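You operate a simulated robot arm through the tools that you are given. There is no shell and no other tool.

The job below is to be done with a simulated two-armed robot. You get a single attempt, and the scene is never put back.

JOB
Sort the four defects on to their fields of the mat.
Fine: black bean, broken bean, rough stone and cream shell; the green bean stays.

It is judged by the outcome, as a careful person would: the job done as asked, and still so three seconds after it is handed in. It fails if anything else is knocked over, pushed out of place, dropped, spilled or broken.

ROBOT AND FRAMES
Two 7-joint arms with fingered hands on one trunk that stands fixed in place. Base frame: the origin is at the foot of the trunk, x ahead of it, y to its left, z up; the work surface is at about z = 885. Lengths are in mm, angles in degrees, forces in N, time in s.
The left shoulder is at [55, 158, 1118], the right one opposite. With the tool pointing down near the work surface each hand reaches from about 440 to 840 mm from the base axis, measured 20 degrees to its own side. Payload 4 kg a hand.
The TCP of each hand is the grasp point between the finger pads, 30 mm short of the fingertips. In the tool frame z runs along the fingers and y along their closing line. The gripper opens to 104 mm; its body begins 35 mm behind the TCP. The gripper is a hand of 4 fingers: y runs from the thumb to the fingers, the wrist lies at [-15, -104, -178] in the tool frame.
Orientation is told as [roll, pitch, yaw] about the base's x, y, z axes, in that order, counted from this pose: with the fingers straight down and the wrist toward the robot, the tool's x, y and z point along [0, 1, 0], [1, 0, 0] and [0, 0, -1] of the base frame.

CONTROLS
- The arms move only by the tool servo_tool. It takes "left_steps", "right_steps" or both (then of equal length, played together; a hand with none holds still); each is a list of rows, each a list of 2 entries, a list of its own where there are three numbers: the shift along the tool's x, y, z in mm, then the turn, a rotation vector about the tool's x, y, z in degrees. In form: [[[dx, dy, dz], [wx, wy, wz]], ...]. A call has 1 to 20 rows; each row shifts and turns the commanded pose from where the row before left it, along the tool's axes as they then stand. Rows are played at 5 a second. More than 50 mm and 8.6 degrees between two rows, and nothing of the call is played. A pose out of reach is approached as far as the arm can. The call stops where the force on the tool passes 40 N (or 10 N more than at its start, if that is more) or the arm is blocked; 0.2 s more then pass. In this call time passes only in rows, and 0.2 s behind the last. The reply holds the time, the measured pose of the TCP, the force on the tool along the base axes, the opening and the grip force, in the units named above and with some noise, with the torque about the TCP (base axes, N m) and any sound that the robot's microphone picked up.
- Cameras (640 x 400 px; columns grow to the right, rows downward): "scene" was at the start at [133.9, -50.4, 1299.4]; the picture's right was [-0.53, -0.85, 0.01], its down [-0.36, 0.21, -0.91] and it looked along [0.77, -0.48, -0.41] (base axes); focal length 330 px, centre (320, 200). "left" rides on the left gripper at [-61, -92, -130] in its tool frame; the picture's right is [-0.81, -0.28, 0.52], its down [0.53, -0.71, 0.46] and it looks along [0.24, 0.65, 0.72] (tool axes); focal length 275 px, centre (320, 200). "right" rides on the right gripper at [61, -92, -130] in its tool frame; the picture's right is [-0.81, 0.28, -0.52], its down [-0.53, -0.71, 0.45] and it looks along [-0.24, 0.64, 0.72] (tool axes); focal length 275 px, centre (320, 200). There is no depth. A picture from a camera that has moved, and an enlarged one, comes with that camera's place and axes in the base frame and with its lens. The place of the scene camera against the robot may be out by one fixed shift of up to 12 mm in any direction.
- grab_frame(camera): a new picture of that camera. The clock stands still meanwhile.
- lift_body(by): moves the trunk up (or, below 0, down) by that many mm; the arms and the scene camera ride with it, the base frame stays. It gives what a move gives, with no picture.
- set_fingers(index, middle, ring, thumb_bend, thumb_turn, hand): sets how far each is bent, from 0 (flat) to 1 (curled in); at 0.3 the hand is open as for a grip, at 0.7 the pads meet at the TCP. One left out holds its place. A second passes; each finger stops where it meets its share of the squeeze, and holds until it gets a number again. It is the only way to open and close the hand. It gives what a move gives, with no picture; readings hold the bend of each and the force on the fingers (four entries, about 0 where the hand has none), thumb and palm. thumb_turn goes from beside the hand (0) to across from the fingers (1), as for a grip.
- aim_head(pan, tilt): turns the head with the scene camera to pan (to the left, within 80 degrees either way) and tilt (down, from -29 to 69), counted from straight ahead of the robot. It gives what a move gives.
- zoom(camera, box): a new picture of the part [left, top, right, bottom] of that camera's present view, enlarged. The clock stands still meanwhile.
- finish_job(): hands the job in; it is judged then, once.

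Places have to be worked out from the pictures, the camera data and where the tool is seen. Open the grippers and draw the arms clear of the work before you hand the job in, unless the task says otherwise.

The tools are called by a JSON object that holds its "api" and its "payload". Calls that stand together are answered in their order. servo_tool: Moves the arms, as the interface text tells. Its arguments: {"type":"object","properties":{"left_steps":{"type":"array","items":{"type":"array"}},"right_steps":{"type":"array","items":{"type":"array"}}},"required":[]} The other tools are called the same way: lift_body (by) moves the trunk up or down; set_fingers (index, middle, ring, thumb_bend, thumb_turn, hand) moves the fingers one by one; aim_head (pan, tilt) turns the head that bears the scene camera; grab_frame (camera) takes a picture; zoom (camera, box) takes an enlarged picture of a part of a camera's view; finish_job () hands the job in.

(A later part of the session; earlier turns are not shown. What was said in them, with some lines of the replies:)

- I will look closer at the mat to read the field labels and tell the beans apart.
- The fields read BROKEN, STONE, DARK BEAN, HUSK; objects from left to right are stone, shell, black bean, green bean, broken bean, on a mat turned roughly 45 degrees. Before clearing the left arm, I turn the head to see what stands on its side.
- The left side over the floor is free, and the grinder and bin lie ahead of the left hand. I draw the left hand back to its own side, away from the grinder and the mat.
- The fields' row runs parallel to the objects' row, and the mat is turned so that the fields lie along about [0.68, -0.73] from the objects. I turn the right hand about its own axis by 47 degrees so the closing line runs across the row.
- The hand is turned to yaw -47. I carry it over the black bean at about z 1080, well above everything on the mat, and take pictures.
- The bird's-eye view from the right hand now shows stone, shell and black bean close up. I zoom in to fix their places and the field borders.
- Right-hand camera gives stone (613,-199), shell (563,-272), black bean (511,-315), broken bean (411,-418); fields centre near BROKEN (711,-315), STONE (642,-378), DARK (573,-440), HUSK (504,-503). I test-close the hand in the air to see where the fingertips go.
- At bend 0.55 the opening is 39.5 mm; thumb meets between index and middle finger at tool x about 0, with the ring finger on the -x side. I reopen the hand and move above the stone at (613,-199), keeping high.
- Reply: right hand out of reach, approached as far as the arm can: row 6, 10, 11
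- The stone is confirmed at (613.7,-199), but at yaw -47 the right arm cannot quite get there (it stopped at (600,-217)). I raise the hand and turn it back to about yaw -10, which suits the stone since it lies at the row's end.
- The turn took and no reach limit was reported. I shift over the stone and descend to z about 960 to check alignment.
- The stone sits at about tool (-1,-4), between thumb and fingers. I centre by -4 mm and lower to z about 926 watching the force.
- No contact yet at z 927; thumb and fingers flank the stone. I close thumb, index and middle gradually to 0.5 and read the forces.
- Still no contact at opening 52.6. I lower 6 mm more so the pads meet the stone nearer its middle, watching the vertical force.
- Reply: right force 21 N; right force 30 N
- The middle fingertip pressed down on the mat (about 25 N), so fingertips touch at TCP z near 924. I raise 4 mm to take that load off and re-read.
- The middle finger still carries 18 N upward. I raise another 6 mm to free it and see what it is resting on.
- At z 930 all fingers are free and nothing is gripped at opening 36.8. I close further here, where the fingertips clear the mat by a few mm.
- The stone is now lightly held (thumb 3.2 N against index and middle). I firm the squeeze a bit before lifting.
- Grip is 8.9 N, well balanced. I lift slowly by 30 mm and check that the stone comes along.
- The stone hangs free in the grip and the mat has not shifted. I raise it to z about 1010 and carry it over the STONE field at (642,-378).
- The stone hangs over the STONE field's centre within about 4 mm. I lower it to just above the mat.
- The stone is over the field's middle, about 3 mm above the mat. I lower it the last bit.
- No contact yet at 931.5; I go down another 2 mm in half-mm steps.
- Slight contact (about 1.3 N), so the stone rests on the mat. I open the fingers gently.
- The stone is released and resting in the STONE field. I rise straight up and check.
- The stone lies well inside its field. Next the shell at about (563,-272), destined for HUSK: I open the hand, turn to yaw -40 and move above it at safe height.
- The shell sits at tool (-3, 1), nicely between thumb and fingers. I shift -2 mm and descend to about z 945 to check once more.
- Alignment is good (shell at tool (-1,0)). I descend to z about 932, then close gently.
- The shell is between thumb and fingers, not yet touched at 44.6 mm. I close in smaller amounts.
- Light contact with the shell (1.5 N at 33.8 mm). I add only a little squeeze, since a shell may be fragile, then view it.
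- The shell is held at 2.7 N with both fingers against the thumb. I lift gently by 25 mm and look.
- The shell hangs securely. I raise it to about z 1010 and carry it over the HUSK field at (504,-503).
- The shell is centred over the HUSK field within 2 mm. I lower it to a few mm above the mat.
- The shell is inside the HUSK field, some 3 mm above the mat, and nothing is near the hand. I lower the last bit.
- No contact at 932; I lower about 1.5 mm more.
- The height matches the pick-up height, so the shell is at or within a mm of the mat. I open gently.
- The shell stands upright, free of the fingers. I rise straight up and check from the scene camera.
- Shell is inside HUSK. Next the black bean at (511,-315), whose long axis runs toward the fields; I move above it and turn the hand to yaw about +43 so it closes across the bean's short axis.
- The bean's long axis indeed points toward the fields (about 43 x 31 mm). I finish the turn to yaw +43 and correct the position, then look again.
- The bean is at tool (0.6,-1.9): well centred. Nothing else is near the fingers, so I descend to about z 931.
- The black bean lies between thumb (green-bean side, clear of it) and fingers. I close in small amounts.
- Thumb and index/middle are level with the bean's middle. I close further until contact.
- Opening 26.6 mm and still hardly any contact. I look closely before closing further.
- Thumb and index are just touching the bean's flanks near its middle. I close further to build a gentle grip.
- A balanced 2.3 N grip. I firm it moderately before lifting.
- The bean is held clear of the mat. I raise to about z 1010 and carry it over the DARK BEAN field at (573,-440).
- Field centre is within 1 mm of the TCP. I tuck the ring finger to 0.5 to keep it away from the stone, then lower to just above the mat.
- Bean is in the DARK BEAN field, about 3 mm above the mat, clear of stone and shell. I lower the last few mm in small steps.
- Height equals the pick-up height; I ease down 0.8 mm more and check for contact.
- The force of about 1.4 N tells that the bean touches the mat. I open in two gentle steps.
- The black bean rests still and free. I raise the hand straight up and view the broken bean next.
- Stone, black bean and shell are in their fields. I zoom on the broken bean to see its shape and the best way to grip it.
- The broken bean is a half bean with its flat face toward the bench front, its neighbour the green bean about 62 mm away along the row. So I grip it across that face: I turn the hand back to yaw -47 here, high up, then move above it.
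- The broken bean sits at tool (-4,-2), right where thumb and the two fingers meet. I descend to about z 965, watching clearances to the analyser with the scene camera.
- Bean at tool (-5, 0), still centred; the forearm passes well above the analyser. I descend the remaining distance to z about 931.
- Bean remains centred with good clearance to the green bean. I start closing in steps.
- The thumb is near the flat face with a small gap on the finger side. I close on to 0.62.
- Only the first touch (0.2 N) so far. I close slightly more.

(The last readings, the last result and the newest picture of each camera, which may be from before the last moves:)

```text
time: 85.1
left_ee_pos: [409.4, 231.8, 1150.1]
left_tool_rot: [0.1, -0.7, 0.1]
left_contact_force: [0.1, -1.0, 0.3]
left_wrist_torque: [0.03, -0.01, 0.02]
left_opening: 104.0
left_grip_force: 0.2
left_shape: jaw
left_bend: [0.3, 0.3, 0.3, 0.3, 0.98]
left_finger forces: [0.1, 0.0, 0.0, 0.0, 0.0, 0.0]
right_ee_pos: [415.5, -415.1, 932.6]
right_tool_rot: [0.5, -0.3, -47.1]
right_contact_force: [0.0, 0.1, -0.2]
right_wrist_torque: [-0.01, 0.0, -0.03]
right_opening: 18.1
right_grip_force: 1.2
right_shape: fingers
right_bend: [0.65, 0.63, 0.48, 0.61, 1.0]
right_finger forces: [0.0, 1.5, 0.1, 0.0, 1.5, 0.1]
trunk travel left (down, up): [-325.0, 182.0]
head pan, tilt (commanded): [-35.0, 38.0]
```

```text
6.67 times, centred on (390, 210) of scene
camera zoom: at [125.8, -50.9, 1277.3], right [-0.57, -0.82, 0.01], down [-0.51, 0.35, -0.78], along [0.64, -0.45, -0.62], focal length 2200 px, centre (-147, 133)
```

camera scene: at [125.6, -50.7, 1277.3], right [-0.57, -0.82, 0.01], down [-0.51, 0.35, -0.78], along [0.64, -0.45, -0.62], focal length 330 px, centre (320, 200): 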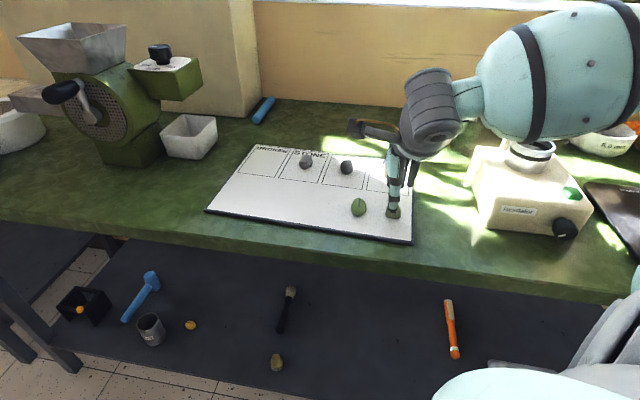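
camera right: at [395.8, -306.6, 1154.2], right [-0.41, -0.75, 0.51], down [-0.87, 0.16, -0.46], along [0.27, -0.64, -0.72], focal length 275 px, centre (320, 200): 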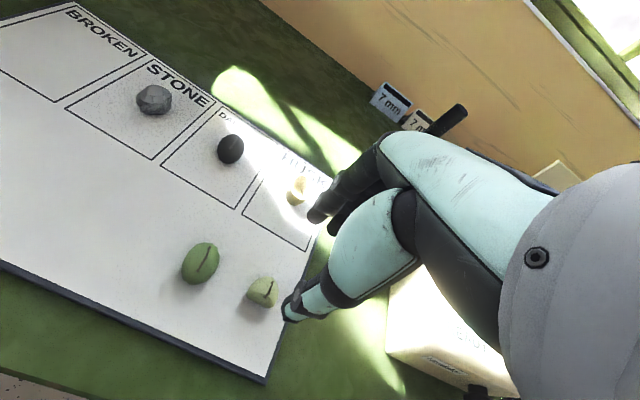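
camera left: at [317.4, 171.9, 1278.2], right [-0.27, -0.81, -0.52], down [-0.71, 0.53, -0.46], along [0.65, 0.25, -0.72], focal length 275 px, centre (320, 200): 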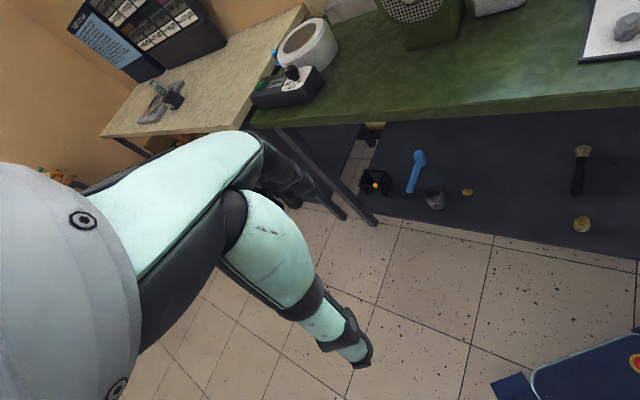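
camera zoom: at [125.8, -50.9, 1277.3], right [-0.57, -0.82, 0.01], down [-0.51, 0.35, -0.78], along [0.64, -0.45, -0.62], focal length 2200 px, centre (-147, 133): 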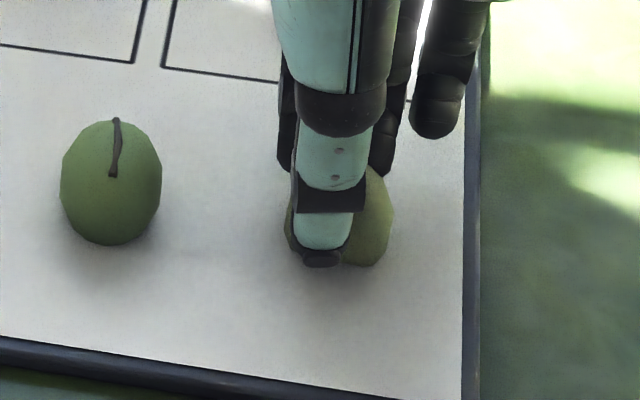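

Middle and thumb hold at 1.5 N while the index has not reached the rounded end yet. I bring the index in further for a three-point hold.

{"api": "set_fingers", "payload": {"hand": "right", "index": 0.69}}

{"api": "zoom", "payload": {"camera": "right", "box": [240, 180, 380, 320]}}

```text
time: 86.1
left_ee_pos: [409.9, 231.6, 1149.1]
left_tool_rot: [0.0, -0.7, 0.1]
left_contact_force: [-0.4, -0.5, 0.1]
left_wrist_torque: [0.01, 0.0, 0.02]
left_opening: 104.0
left_grip_force: 0.1
left_shape: jaw
left_bend: [0.3, 0.3, 0.3, 0.3, 0.98]
left_finger forces: [0.0, 0.1, 0.0, 0.0, 0.1, 0.0]
right_ee_pos: [414.9, -415.4, 932.3]
right_tool_rot: [0.5, -0.3, -47.1]
right_contact_force: [0.4, -0.5, 0.2]
right_wrist_torque: [-0.02, -0.02, -0.02]
right_opening: 15.8
right_grip_force: 2.1
right_shape: fingers
right_bend: [0.67, 0.64, 0.48, 0.61, 1.0]
right_finger forces: [0.9, 1.2, 0.0, 0.0, 2.0, 0.0]
trunk travel left (down, up): [-325.0, 182.0]
head pan, tilt (commanded): [-35.0, 38.0]
```

```text
2.86 times, centred on (310, 250) of right
camera zoom: at [397.1, -305.3, 1062.5], right [-0.41, -0.75, 0.51], down [-0.87, 0.16, -0.46], along [0.27, -0.64, -0.72], focal length 786 px, centre (349, 57)
```

zoom: 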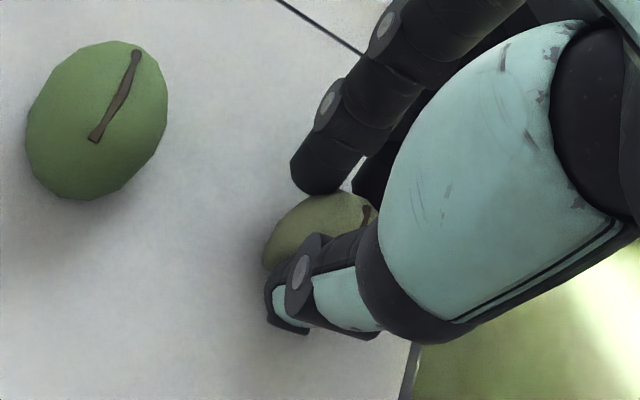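

A three-point grip now (0.9 + 1.2 against 2.0 N). I firm it a little, then lift slowly.

{"api": "set_fingers", "payload": {"hand": "right", "index": 0.72, "middle": 0.68, "thumb_bend": 0.66}}

{"api": "servo_tool", "payload": {"right_steps": [[[0, 0, -2], [0, 0, 0]], [[0, 0, -3], [0, 0, 0]], [[0, 0, -4], [0, 0, 0]], [[0, 0, 0], [0, 0, 0]]]}}

{"api": "zoom", "payload": {"camera": "right", "box": [240, 180, 380, 320]}}

{"api": "zoom", "payload": {"camera": "scene", "box": [350, 180, 430, 240]}}

```text
time: 87.1
left_ee_pos: [409.0, 230.7, 1149.5]
left_tool_rot: [0.1, -0.6, 0.1]
left_contact_force: [-0.4, 0.6, 0.0]
left_wrist_torque: [0.0, 0.0, 0.0]
left_opening: 104.1
left_grip_force: 0.0
left_shape: jaw
left_bend: [0.3, 0.3, 0.3, 0.3, 0.98]
left_finger forces: [0.1, 0.0, 0.0, 0.0, 0.0, 0.0]
right_ee_pos: [415.1, -416.0, 932.7]
right_tool_rot: [0.5, -0.4, -47.0]
right_contact_force: [0.3, 0.0, 1.1]
right_wrist_torque: [-0.03, -0.01, -0.02]
right_opening: 12.9
right_grip_force: 5.1
right_shape: fingers
right_bend: [0.71, 0.65, 0.48, 0.61, 1.0]
right_finger forces: [2.6, 2.7, 0.1, 0.0, 4.9, 0.0]
trunk travel left (down, up): [-325.0, 182.0]
head pan, tilt (commanded): [-35.0, 38.0]
```

```text
time: 88.1
left_ee_pos: [408.3, 231.4, 1149.3]
left_tool_rot: [0.1, -0.7, 0.1]
left_contact_force: [-1.2, -0.2, -1.1]
left_wrist_torque: [0.0, 0.0, 0.03]
left_opening: 104.2
left_grip_force: 0.1
left_shape: jaw
left_bend: [0.3, 0.3, 0.3, 0.3, 0.98]
left_finger forces: [0.0, 0.1, 0.0, 0.0, 0.0, 0.0]
right_ee_pos: [414.8, -414.9, 939.7]
right_tool_rot: [0.4, -0.4, -47.1]
right_contact_force: [0.5, 0.5, -0.2]
right_wrist_torque: [0.03, 0.03, -0.03]
right_opening: 12.9
right_grip_force: 5.1
right_shape: fingers
right_bend: [0.71, 0.65, 0.48, 0.61, 1.0]
right_finger forces: [2.4, 2.6, 0.0, 0.0, 4.9, 0.0]
trunk travel left (down, up): [-325.0, 182.0]
head pan, tilt (commanded): [-35.0, 38.0]
```

```text
2.86 times, centred on (310, 250) of right
camera zoom: at [396.6, -304.8, 1070.7], right [-0.41, -0.75, 0.51], down [-0.87, 0.16, -0.46], along [0.27, -0.64, -0.72], focal length 786 px, centre (349, 57)
```

zoom: 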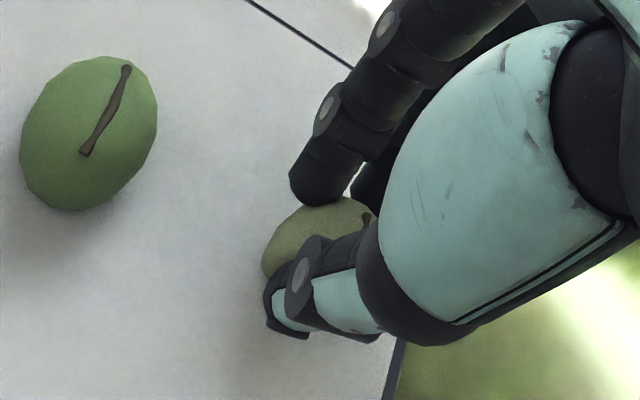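

```text
6.67 times, centred on (390, 210) of scene
camera zoom: at [125.8, -51.0, 1277.3], right [-0.57, -0.82, 0.01], down [-0.51, 0.35, -0.78], along [0.64, -0.45, -0.62], focal length 2200 px, centre (-147, 133)
```

zoom: 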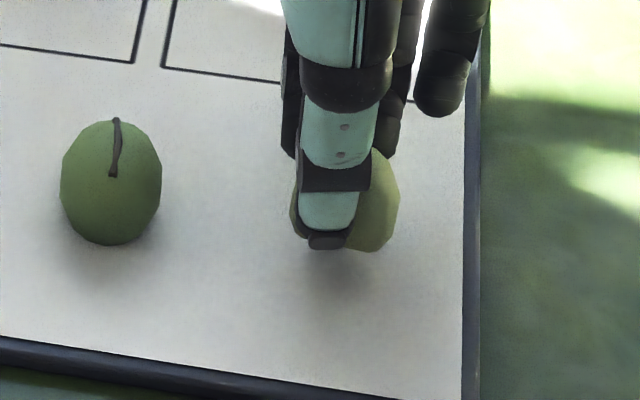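

The half bean is held clear. I raise it to about z 1015 and turn to yaw -10, which the arm can hold over the BROKEN field.

{"api": "servo_tool", "payload": {"right_steps": [[[0, 0, -10], [0, 0, 0]], [[0, 0, -20], [0, 0, 0]], [[0, 0, -20], [0, 0, 0]], [[0, 0, -20], [0, 0, 0]], [[0, 0, -5], [0, 0, 0]], [[0, 0, 0], [0, 0, -7.4]], [[0, 0, 0], [0, 0, -7.4]], [[0, 0, 0], [0, 0, -7.4]], [[0, 0, 0], [0, 0, -7.4]], [[0, 0, 0], [0, 0, -7.4]], [[0, 0, 0], [0, 0, 0]]]}}

{"api": "zoom", "payload": {"camera": "right", "box": [200, 160, 420, 360]}}

```text
time: 90.5
left_ee_pos: [409.3, 233.0, 1149.7]
left_tool_rot: [0.0, -0.6, 0.2]
left_contact_force: [0.0, -1.0, -0.1]
left_wrist_torque: [-0.03, -0.01, 0.0]
left_opening: 103.9
left_grip_force: 0.1
left_shape: jaw
left_bend: [0.3, 0.3, 0.3, 0.3, 0.98]
left_finger forces: [0.0, 0.0, 0.0, 0.1, 0.0, 0.1]
right_ee_pos: [411.3, -416.9, 1016.1]
right_tool_rot: [0.2, -0.5, -10.2]
right_contact_force: [0.0, -0.5, 0.8]
right_wrist_torque: [0.02, -0.01, 0.01]
right_opening: 12.7
right_grip_force: 5.5
right_shape: fingers
right_bend: [0.71, 0.65, 0.48, 0.61, 1.0]
right_finger forces: [2.4, 2.4, 0.1, 0.1, 4.7, 0.0]
trunk travel left (down, up): [-325.0, 182.0]
head pan, tilt (commanded): [-35.0, 38.0]
```

```text
2.00 times, centred on (310, 260) of right
camera zoom: at [333.5, -338.9, 1145.5], right [0.12, -0.85, 0.52], down [-0.79, -0.4, -0.46], along [0.6, -0.35, -0.72], focal length 551 px, centre (340, 80)
```

zoom: 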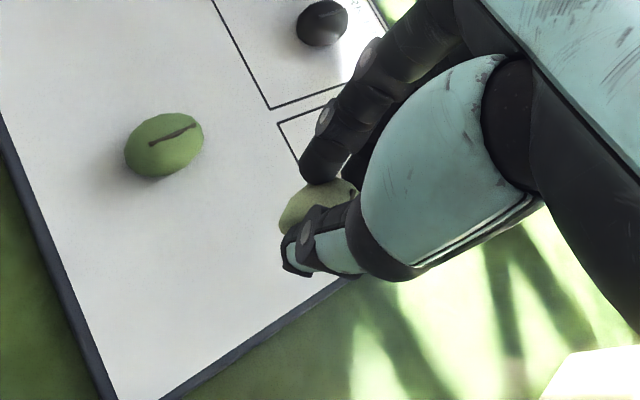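

Grip steady at about 5 N. I carry the half bean over the BROKEN field at (711,-315), staying high above the other pieces.

{"api": "servo_tool", "payload": {"right_steps": [[[5.2, 9.3, -4], [0, 0, 0]], [[10.4, 18.5, 0], [0, 0, 0]], [[10.4, 18.5, 0], [0, 0, 0]], [[10.4, 18.5, 0], [0, 0, 0]], [[10.4, 18.5, 0], [0, 0, 0]], [[10.4, 18.5, 0], [0, 0, 0]], [[10.4, 18.5, 0], [0, 0, 0]], [[10.4, 18.5, 0], [0, 0, 0]], [[10.4, 18.5, 0], [0, 0, 0]], [[10.4, 18.5, 0], [0, 0, 0]], [[10.4, 18.5, 0], [0, 0, 0]], [[10.4, 18.5, 0], [0, 0, 0]], [[10.4, 18.5, 0], [0, 0, 0]], [[10.4, 18.5, 0], [0, 0, 0]], [[10.4, 18.5, 0], [0, 0, 0]], [[5.2, 9.3, 0], [0, 0, 0]], [[0, 0, 0], [0, 0, 0]]]}}

{"api": "grab_frame", "payload": {"camera": "right"}}

{"api": "grab_frame", "payload": {"camera": "scene"}}

```text
time: 94.1
left_ee_pos: [408.5, 232.4, 1149.4]
left_tool_rot: [0.1, -0.6, 0.2]
left_contact_force: [-0.2, -1.1, 1.3]
left_wrist_torque: [-0.02, -0.01, 0.02]
left_opening: 104.2
left_grip_force: 0.1
left_shape: jaw
left_bend: [0.3, 0.3, 0.3, 0.3, 0.98]
left_finger forces: [0.0, 0.0, 0.0, 0.0, 0.1, 0.0]
right_ee_pos: [714.5, -313.5, 1023.2]
right_tool_rot: [0.1, -0.6, -10.2]
right_contact_force: [0.8, -0.8, 0.4]
right_wrist_torque: [0.0, -0.03, 0.0]
right_opening: 12.6
right_grip_force: 4.6
right_shape: fingers
right_bend: [0.72, 0.65, 0.48, 0.61, 1.0]
right_finger forces: [2.2, 2.4, 0.0, 0.0, 4.3, 0.0]
trunk travel left (down, up): [-325.0, 182.0]
head pan, tilt (commanded): [-35.0, 38.0]
```

```text
taken
camera right: at [634.5, -236.1, 1153.4], right [0.12, -0.85, 0.52], down [-0.79, -0.4, -0.46], along [0.6, -0.35, -0.72], focal length 275 px, centre (320, 200)
```

right: 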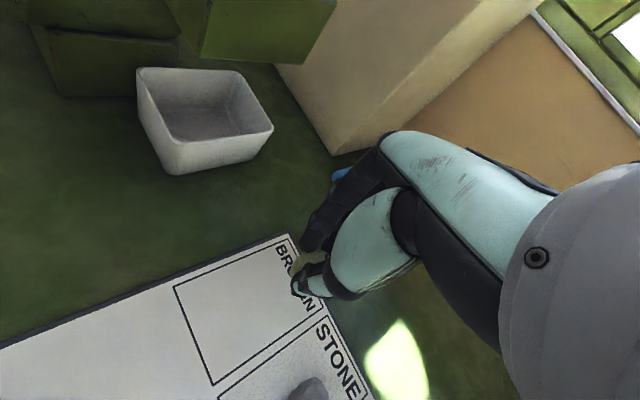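

```text
taken
camera scene: at [126.0, -51.1, 1277.3], right [-0.57, -0.82, 0.01], down [-0.51, 0.35, -0.78], along [0.64, -0.45, -0.62], focal length 330 px, centre (320, 200)
```

scene: 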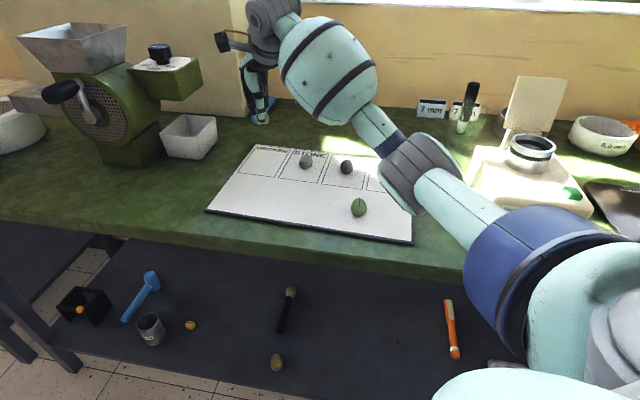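

The field centre is about 4 mm nearer than the bean, so I shift -4 mm along tool y and lower to about z 935.

{"api": "servo_tool", "payload": {"right_steps": [[[0, -4, 18], [0, 0, 0]], [[0, 0, 20], [0, 0, 0]], [[0, 0, 20], [0, 0, 0]], [[0, 0, 18], [0, 0, 0]], [[0, 0, 8], [0, 0, 0]], [[0, 0, 3], [0, 0, 0]], [[0, 0, 0], [0, 0, 0]]]}}

{"api": "grab_frame", "payload": {"camera": "right"}}

{"api": "zoom", "payload": {"camera": "scene", "box": [200, 100, 340, 220]}}

```text
time: 95.7
left_ee_pos: [409.1, 232.2, 1150.0]
left_tool_rot: [0.1, -0.7, 0.1]
left_contact_force: [0.0, -0.2, -1.1]
left_wrist_torque: [0.03, -0.01, -0.01]
left_opening: 103.8
left_grip_force: 0.1
left_shape: jaw
left_bend: [0.3, 0.3, 0.3, 0.3, 0.98]
left_finger forces: [0.0, 0.1, 0.1, 0.1, 0.1, 0.0]
right_ee_pos: [712.1, -312.1, 936.5]
right_tool_rot: [0.1, -0.6, -10.0]
right_contact_force: [-0.3, 0.8, -0.5]
right_wrist_torque: [0.01, -0.02, 0.03]
right_opening: 12.6
right_grip_force: 4.1
right_shape: fingers
right_bend: [0.72, 0.65, 0.48, 0.61, 1.0]
right_finger forces: [2.2, 2.4, 0.0, 0.0, 4.3, 0.0]
trunk travel left (down, up): [-325.0, 182.0]
head pan, tilt (commanded): [-35.0, 38.0]
```

```text
taken
camera right: at [630.7, -234.3, 1066.2], right [0.12, -0.85, 0.52], down [-0.79, -0.4, -0.46], along [0.6, -0.35, -0.72], focal length 275 px, centre (320, 200)
```

right: 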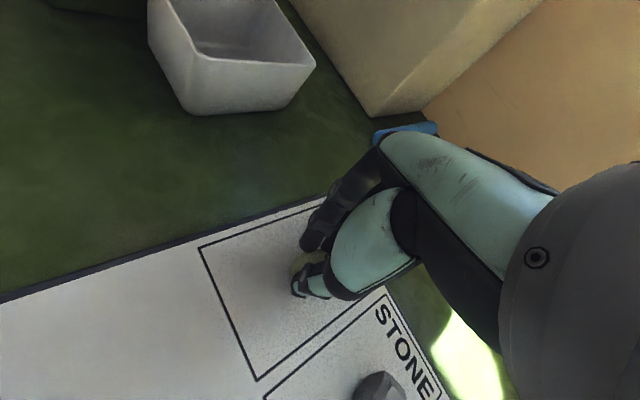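

```text
3.33 times, centred on (270, 160) of scene
camera zoom: at [126.2, -50.9, 1277.3], right [-0.57, -0.82, 0.01], down [-0.52, 0.35, -0.78], along [0.64, -0.45, -0.62], focal length 1100 px, centre (487, 333)
```

zoom: 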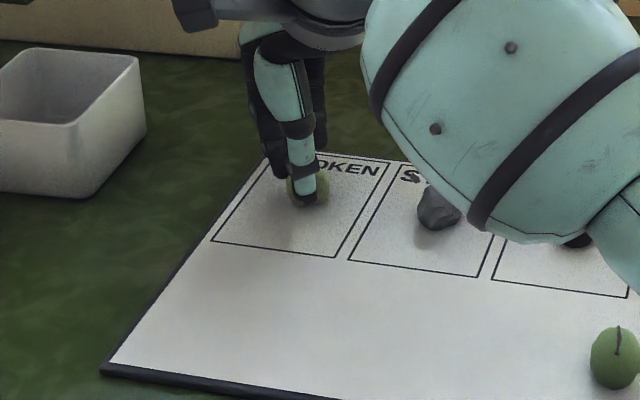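

The half bean hangs over the BROKEN field's middle, about 4 mm above the mat. I lower in 1 mm steps.

{"api": "servo_tool", "payload": {"right_steps": [[[0, 0, 1], [0, 0, 0]], [[0, 0, 1], [0, 0, 0]], [[0, 0, 1], [0, 0, 0]], [[0, 0, 0.5], [0, 0, 0]], [[0, 0, 0], [0, 0, 0]]]}}

```text
time: 96.9
left_ee_pos: [409.8, 231.3, 1149.3]
left_tool_rot: [0.1, -0.6, 0.0]
left_contact_force: [0.6, 0.1, 0.3]
left_wrist_torque: [0.0, 0.01, -0.01]
left_opening: 103.6
left_grip_force: 0.1
left_shape: jaw
left_bend: [0.3, 0.3, 0.3, 0.3, 0.98]
left_finger forces: [0.0, 0.0, 0.1, 0.0, 0.0, 0.0]
right_ee_pos: [709.0, -312.5, 933.3]
right_tool_rot: [0.1, -0.6, -10.2]
right_contact_force: [0.1, -0.5, -0.1]
right_wrist_torque: [0.01, -0.01, -0.03]
right_opening: 12.4
right_grip_force: 4.7
right_shape: fingers
right_bend: [0.72, 0.65, 0.48, 0.61, 1.0]
right_finger forces: [2.2, 2.3, 0.0, 0.0, 4.2, 0.1]
trunk travel left (down, up): [-325.0, 182.0]
head pan, tilt (commanded): [-35.0, 38.0]
```

No contact at 933; two more small steps down.

{"api": "servo_tool", "payload": {"right_steps": [[[0, 0, 0.7], [0, 0, 0]], [[0, 0, 0.7], [0, 0, 0]], [[0, 0, 0], [0, 0, 0]]]}}

```text
time: 97.7
left_ee_pos: [409.7, 233.4, 1149.5]
left_tool_rot: [0.0, -0.8, 0.1]
left_contact_force: [0.1, 0.2, 0.4]
left_wrist_torque: [-0.01, 0.03, -0.01]
left_opening: 103.9
left_grip_force: 0.0
left_shape: jaw
left_bend: [0.3, 0.3, 0.3, 0.3, 0.98]
left_finger forces: [0.1, 0.0, 0.0, 0.0, 0.0, 0.1]
right_ee_pos: [709.5, -311.5, 931.3]
right_tool_rot: [0.1, -0.5, -10.1]
right_contact_force: [1.0, -0.9, 2.7]
right_wrist_torque: [0.01, 0.02, 0.0]
right_opening: 12.6
right_grip_force: 6.1
right_shape: fingers
right_bend: [0.72, 0.65, 0.48, 0.61, 1.0]
right_finger forces: [2.9, 2.9, 0.0, 0.1, 5.0, 0.0]
trunk travel left (down, up): [-325.0, 182.0]
head pan, tilt (commanded): [-35.0, 38.0]
```

Contact at 2.7 N: the half bean is on the mat. I open in two gentle steps.

{"api": "set_fingers", "payload": {"hand": "right", "index": 0.63, "middle": 0.6, "thumb_bend": 0.57}}

{"api": "set_fingers", "payload": {"hand": "right", "index": 0.5, "middle": 0.5, "thumb_bend": 0.48}}

{"api": "zoom", "payload": {"camera": "right", "box": [180, 160, 420, 400]}}

{"api": "zoom", "payload": {"camera": "scene", "box": [200, 100, 340, 220]}}

```text
time: 98.7
left_ee_pos: [407.7, 232.1, 1149.4]
left_tool_rot: [0.2, -0.7, 0.2]
left_contact_force: [-0.1, 0.2, -0.3]
left_wrist_torque: [0.02, 0.03, 0.0]
left_opening: 104.1
left_grip_force: 0.0
left_shape: jaw
left_bend: [0.3, 0.3, 0.3, 0.3, 0.98]
left_finger forces: [0.0, 0.1, 0.0, 0.1, 0.0, 0.0]
right_ee_pos: [709.6, -311.2, 932.1]
right_tool_rot: [0.1, -0.6, -10.1]
right_contact_force: [-0.5, -0.2, -0.3]
right_wrist_torque: [0.0, -0.03, 0.0]
right_opening: 26.7
right_grip_force: 0.0
right_shape: fingers
right_bend: [0.63, 0.6, 0.48, 0.56, 1.0]
right_finger forces: [0.0, 0.0, 0.0, 0.0, 0.1, 0.0]
trunk travel left (down, up): [-325.0, 182.0]
head pan, tilt (commanded): [-35.0, 38.0]
```

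```text
time: 99.7
left_ee_pos: [408.5, 231.5, 1148.8]
left_tool_rot: [0.0, -0.6, 0.1]
left_contact_force: [-0.1, 0.2, 0.3]
left_wrist_torque: [0.0, 0.0, -0.02]
left_opening: 103.9
left_grip_force: 0.1
left_shape: jaw
left_bend: [0.3, 0.3, 0.3, 0.3, 0.98]
left_finger forces: [0.1, 0.1, 0.0, 0.0, 0.1, 0.1]
right_ee_pos: [710.0, -311.9, 929.7]
right_tool_rot: [0.1, -0.5, -10.1]
right_contact_force: [0.0, 0.6, 0.2]
right_wrist_torque: [0.05, 0.01, -0.02]
right_opening: 53.8
right_grip_force: 0.2
right_shape: fingers
right_bend: [0.5, 0.5, 0.48, 0.48, 1.0]
right_finger forces: [0.1, 0.0, 0.0, 0.0, 0.0, 0.0]
trunk travel left (down, up): [-325.0, 182.0]
head pan, tilt (commanded): [-35.0, 38.0]
```

```text
1.67 times, centred on (300, 280) of right
camera zoom: at [630.7, -234.3, 1060.9], right [0.12, -0.85, 0.52], down [-0.79, -0.4, -0.46], along [0.6, -0.35, -0.72], focal length 459 px, centre (353, 67)
```

zoom: 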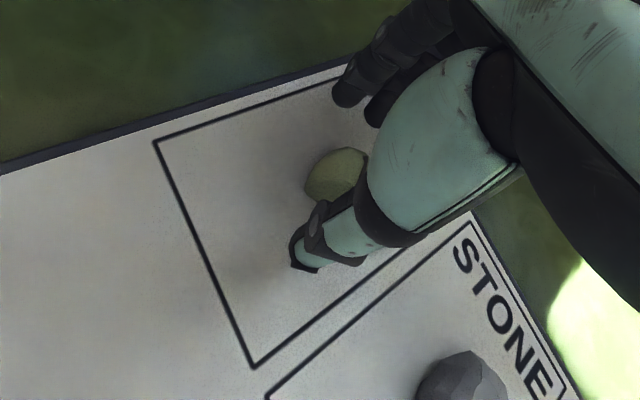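

```text
3.33 times, centred on (270, 160) of scene
camera zoom: at [126.2, -50.9, 1277.3], right [-0.57, -0.82, 0.01], down [-0.52, 0.35, -0.78], along [0.64, -0.45, -0.62], focal length 1100 px, centre (487, 333)
```

zoom: 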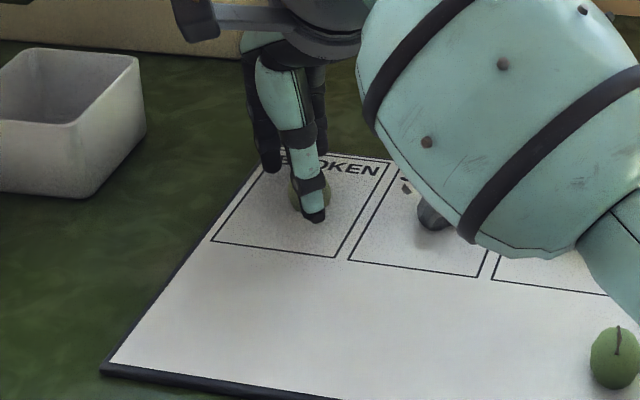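

The half bean rests inside BROKEN and the fingers are free. I rise straight up, then view all fields.

{"api": "servo_tool", "payload": {"right_steps": [[[0, 0, -5], [0, 0, 0]], [[0, 0, -10], [0, 0, 0]], [[0, 0, -20], [0, 0, 0]], [[0, 0, -25], [0, 0, 0]], [[0, 0, -30], [0, 0, 0]], [[0, 0, -30], [0, 0, 0]], [[0, 0, -30], [0, 0, 0]], [[0, 0, 0], [0, 0, 0]]]}}

{"api": "grab_frame", "payload": {"camera": "scene"}}

{"api": "grab_frame", "payload": {"camera": "right"}}

```text
time: 101.5
left_ee_pos: [409.2, 231.6, 1149.9]
left_tool_rot: [0.0, -0.6, 0.1]
left_contact_force: [-0.7, 0.5, 0.4]
left_wrist_torque: [0.02, -0.01, 0.04]
left_opening: 104.1
left_grip_force: 0.1
left_shape: jaw
left_bend: [0.3, 0.3, 0.3, 0.3, 0.98]
left_finger forces: [0.0, 0.0, 0.0, 0.0, 0.0, 0.0]
right_ee_pos: [708.8, -311.7, 1083.0]
right_tool_rot: [0.1, -0.5, -10.2]
right_contact_force: [0.9, -0.7, 0.1]
right_wrist_torque: [0.04, -0.01, -0.02]
right_opening: 54.0
right_grip_force: 0.1
right_shape: fingers
right_bend: [0.5, 0.5, 0.48, 0.48, 1.0]
right_finger forces: [0.0, 0.0, 0.1, 0.0, 0.0, 0.0]
trunk travel left (down, up): [-325.0, 182.0]
head pan, tilt (commanded): [-35.0, 38.0]
```

```text
taken
camera scene: at [126.4, -51.2, 1277.2], right [-0.57, -0.82, 0.01], down [-0.52, 0.35, -0.78], along [0.64, -0.45, -0.62], focal length 330 px, centre (320, 200)
```

scene: 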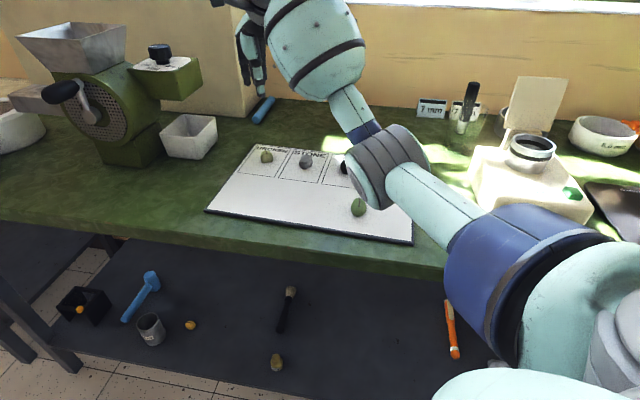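

```text
taken
camera right: at [628.8, -234.8, 1213.0], right [0.12, -0.85, 0.52], down [-0.79, -0.4, -0.46], along [0.6, -0.35, -0.72], focal length 275 px, centre (320, 200)
```

right: 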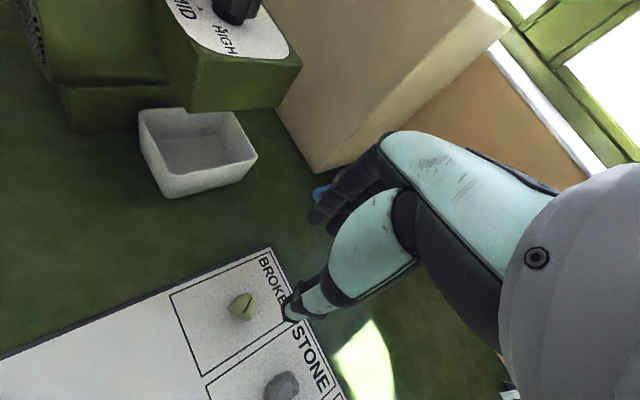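

All looks well placed. I raise further and draw the right arm back to its starting place, clear of the mat.

{"api": "servo_tool", "payload": {"right_steps": [[[0, 0, -25], [0, 0, 0]], [[0, 0, -25], [0, 0, 0]], [[0, 0, -25], [0, 0, 0]], [[0, 0, -25], [0, 0, 0]], [[-15.2, -23, 0], [0, 0, 0]], [[-15.2, -23, 0], [0, 0, 0]], [[-15.2, -23, 0], [0, 0, 0]], [[-15.2, -23, 0], [0, 0, 0]], [[-15.2, -23, 0], [0, 0, 0]], [[-15.2, -23, 0], [0, 0, 0]], [[-15.2, -23, 0], [0, 0, 0]], [[-15.2, -23, 0], [0, 0, 0]], [[-15.2, -23, 0], [0, 0, 0]], [[-15.2, -23, 0], [0, 0, 0]], [[-15.2, -23, 0], [0, 0, 0]], [[-15.2, -23, 0], [0, 0, 0]], [[-15.2, -23, 0], [0, 0, 0]], [[-15.2, -23, 0], [0, 0, 0]], [[0, 0, 0], [0, 0, 0]]]}}

{"api": "set_fingers", "payload": {"hand": "right", "index": 0.3, "middle": 0.3, "ring": 0.3, "thumb_bend": 0.3}}

{"api": "grab_frame", "payload": {"camera": "scene"}}

{"api": "zoom", "payload": {"camera": "scene", "box": [200, 120, 430, 260]}}

{"api": "grab_frame", "payload": {"camera": "right"}}

```text
time: 105.5
left_ee_pos: [410.9, 231.1, 1149.0]
left_tool_rot: [0.1, -0.6, 0.2]
left_contact_force: [0.5, 0.0, 0.0]
left_wrist_torque: [0.01, 0.03, 0.03]
left_opening: 103.7
left_grip_force: 0.0
left_shape: jaw
left_bend: [0.3, 0.3, 0.3, 0.3, 0.98]
left_finger forces: [0.0, 0.1, 0.0, 0.0, 0.1, 0.0]
right_ee_pos: [356.1, -464.1, 1177.7]
right_tool_rot: [0.3, -0.5, -10.1]
right_contact_force: [0.4, -0.4, 1.0]
right_wrist_torque: [0.01, 0.03, 0.0]
right_opening: 54.2
right_grip_force: 0.1
right_shape: fingers
right_bend: [0.5, 0.5, 0.48, 0.48, 1.0]
right_finger forces: [0.0, 0.0, 0.1, 0.1, 0.0, 0.0]
trunk travel left (down, up): [-325.0, 182.0]
head pan, tilt (commanded): [-35.0, 38.0]
```

```text
time: 106.5
left_ee_pos: [409.0, 233.2, 1148.7]
left_tool_rot: [0.1, -0.7, 0.1]
left_contact_force: [0.3, 0.4, -0.1]
left_wrist_torque: [0.0, 0.0, 0.02]
left_opening: 103.6
left_grip_force: 0.0
left_shape: jaw
left_bend: [0.3, 0.3, 0.3, 0.3, 0.98]
left_finger forces: [0.1, 0.0, 0.0, 0.1, 0.0, 0.1]
right_ee_pos: [353.7, -465.0, 1178.2]
right_tool_rot: [0.2, -0.6, -10.2]
right_contact_force: [0.4, 0.0, -0.8]
right_wrist_torque: [0.0, -0.01, 0.03]
right_opening: 102.8
right_grip_force: 0.1
right_shape: fingers
right_bend: [0.3, 0.3, 0.3, 0.3, 0.98]
right_finger forces: [0.1, 0.0, 0.0, 0.0, 0.1, 0.1]
trunk travel left (down, up): [-325.0, 182.0]
head pan, tilt (commanded): [-35.0, 38.0]
```

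```text
taken
camera scene: at [125.3, -51.0, 1277.3], right [-0.57, -0.82, 0.01], down [-0.51, 0.35, -0.78], along [0.64, -0.45, -0.62], focal length 330 px, centre (320, 200)
```

scene: 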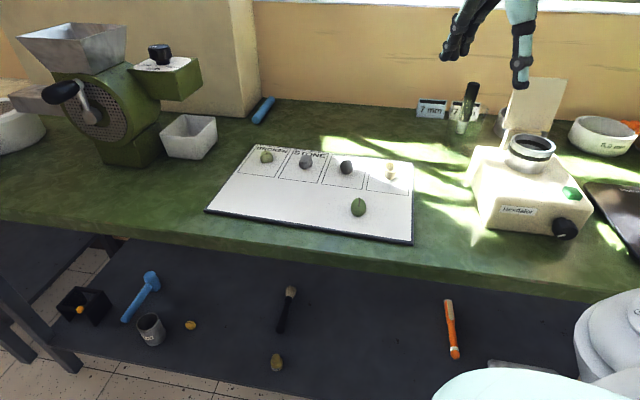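

```text
2.78 times, centred on (315, 190) of scene
camera zoom: at [125.3, -51.0, 1277.3], right [-0.57, -0.82, 0.01], down [-0.51, 0.35, -0.78], along [0.64, -0.45, -0.62], focal length 918 px, centre (334, 228)
```

zoom: 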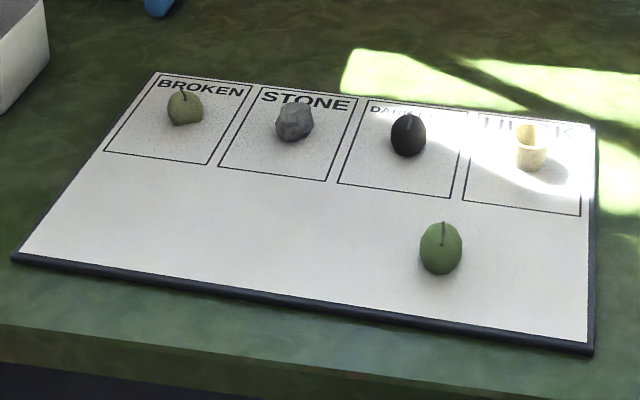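

```text
taken
camera right: at [273.7, -386.9, 1308.9], right [0.12, -0.85, 0.52], down [-0.79, -0.4, -0.46], along [0.6, -0.35, -0.72], focal length 275 px, centre (320, 200)
```

right: 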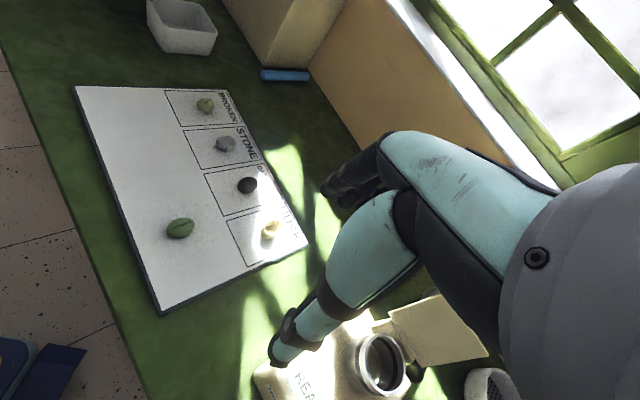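

All four defects lie inside their fields — broken bean, stone, black bean and shell. The green bean and the mat are where they were, and both hands are open and clear. I hand the job in.

{"api": "finish_job", "payload": {}}

```text
The job is handed in.
```

All four defects are sorted onto their fields, and I've handed the job in. The result of the judging hasn't come back.

| Piece | Field |
|---|---|
| Broken bean | BROKEN |
| Rough stone | STONE |
| Black bean | DARK BEAN |
| Cream shell | HUSK |

In the last pictures each piece rests well inside its field and the shell stands upright. The green bean and the mat are where they started, and nothing else on the bench looks disturbed.

While picking up the stone, one fingertip pressed on the mat at about 25 N for a few seconds. The mat did not shift in the pictures afterwards.

Both hands are open and drawn clear of the work. The right hand is back where it started and the left is over on its own side.
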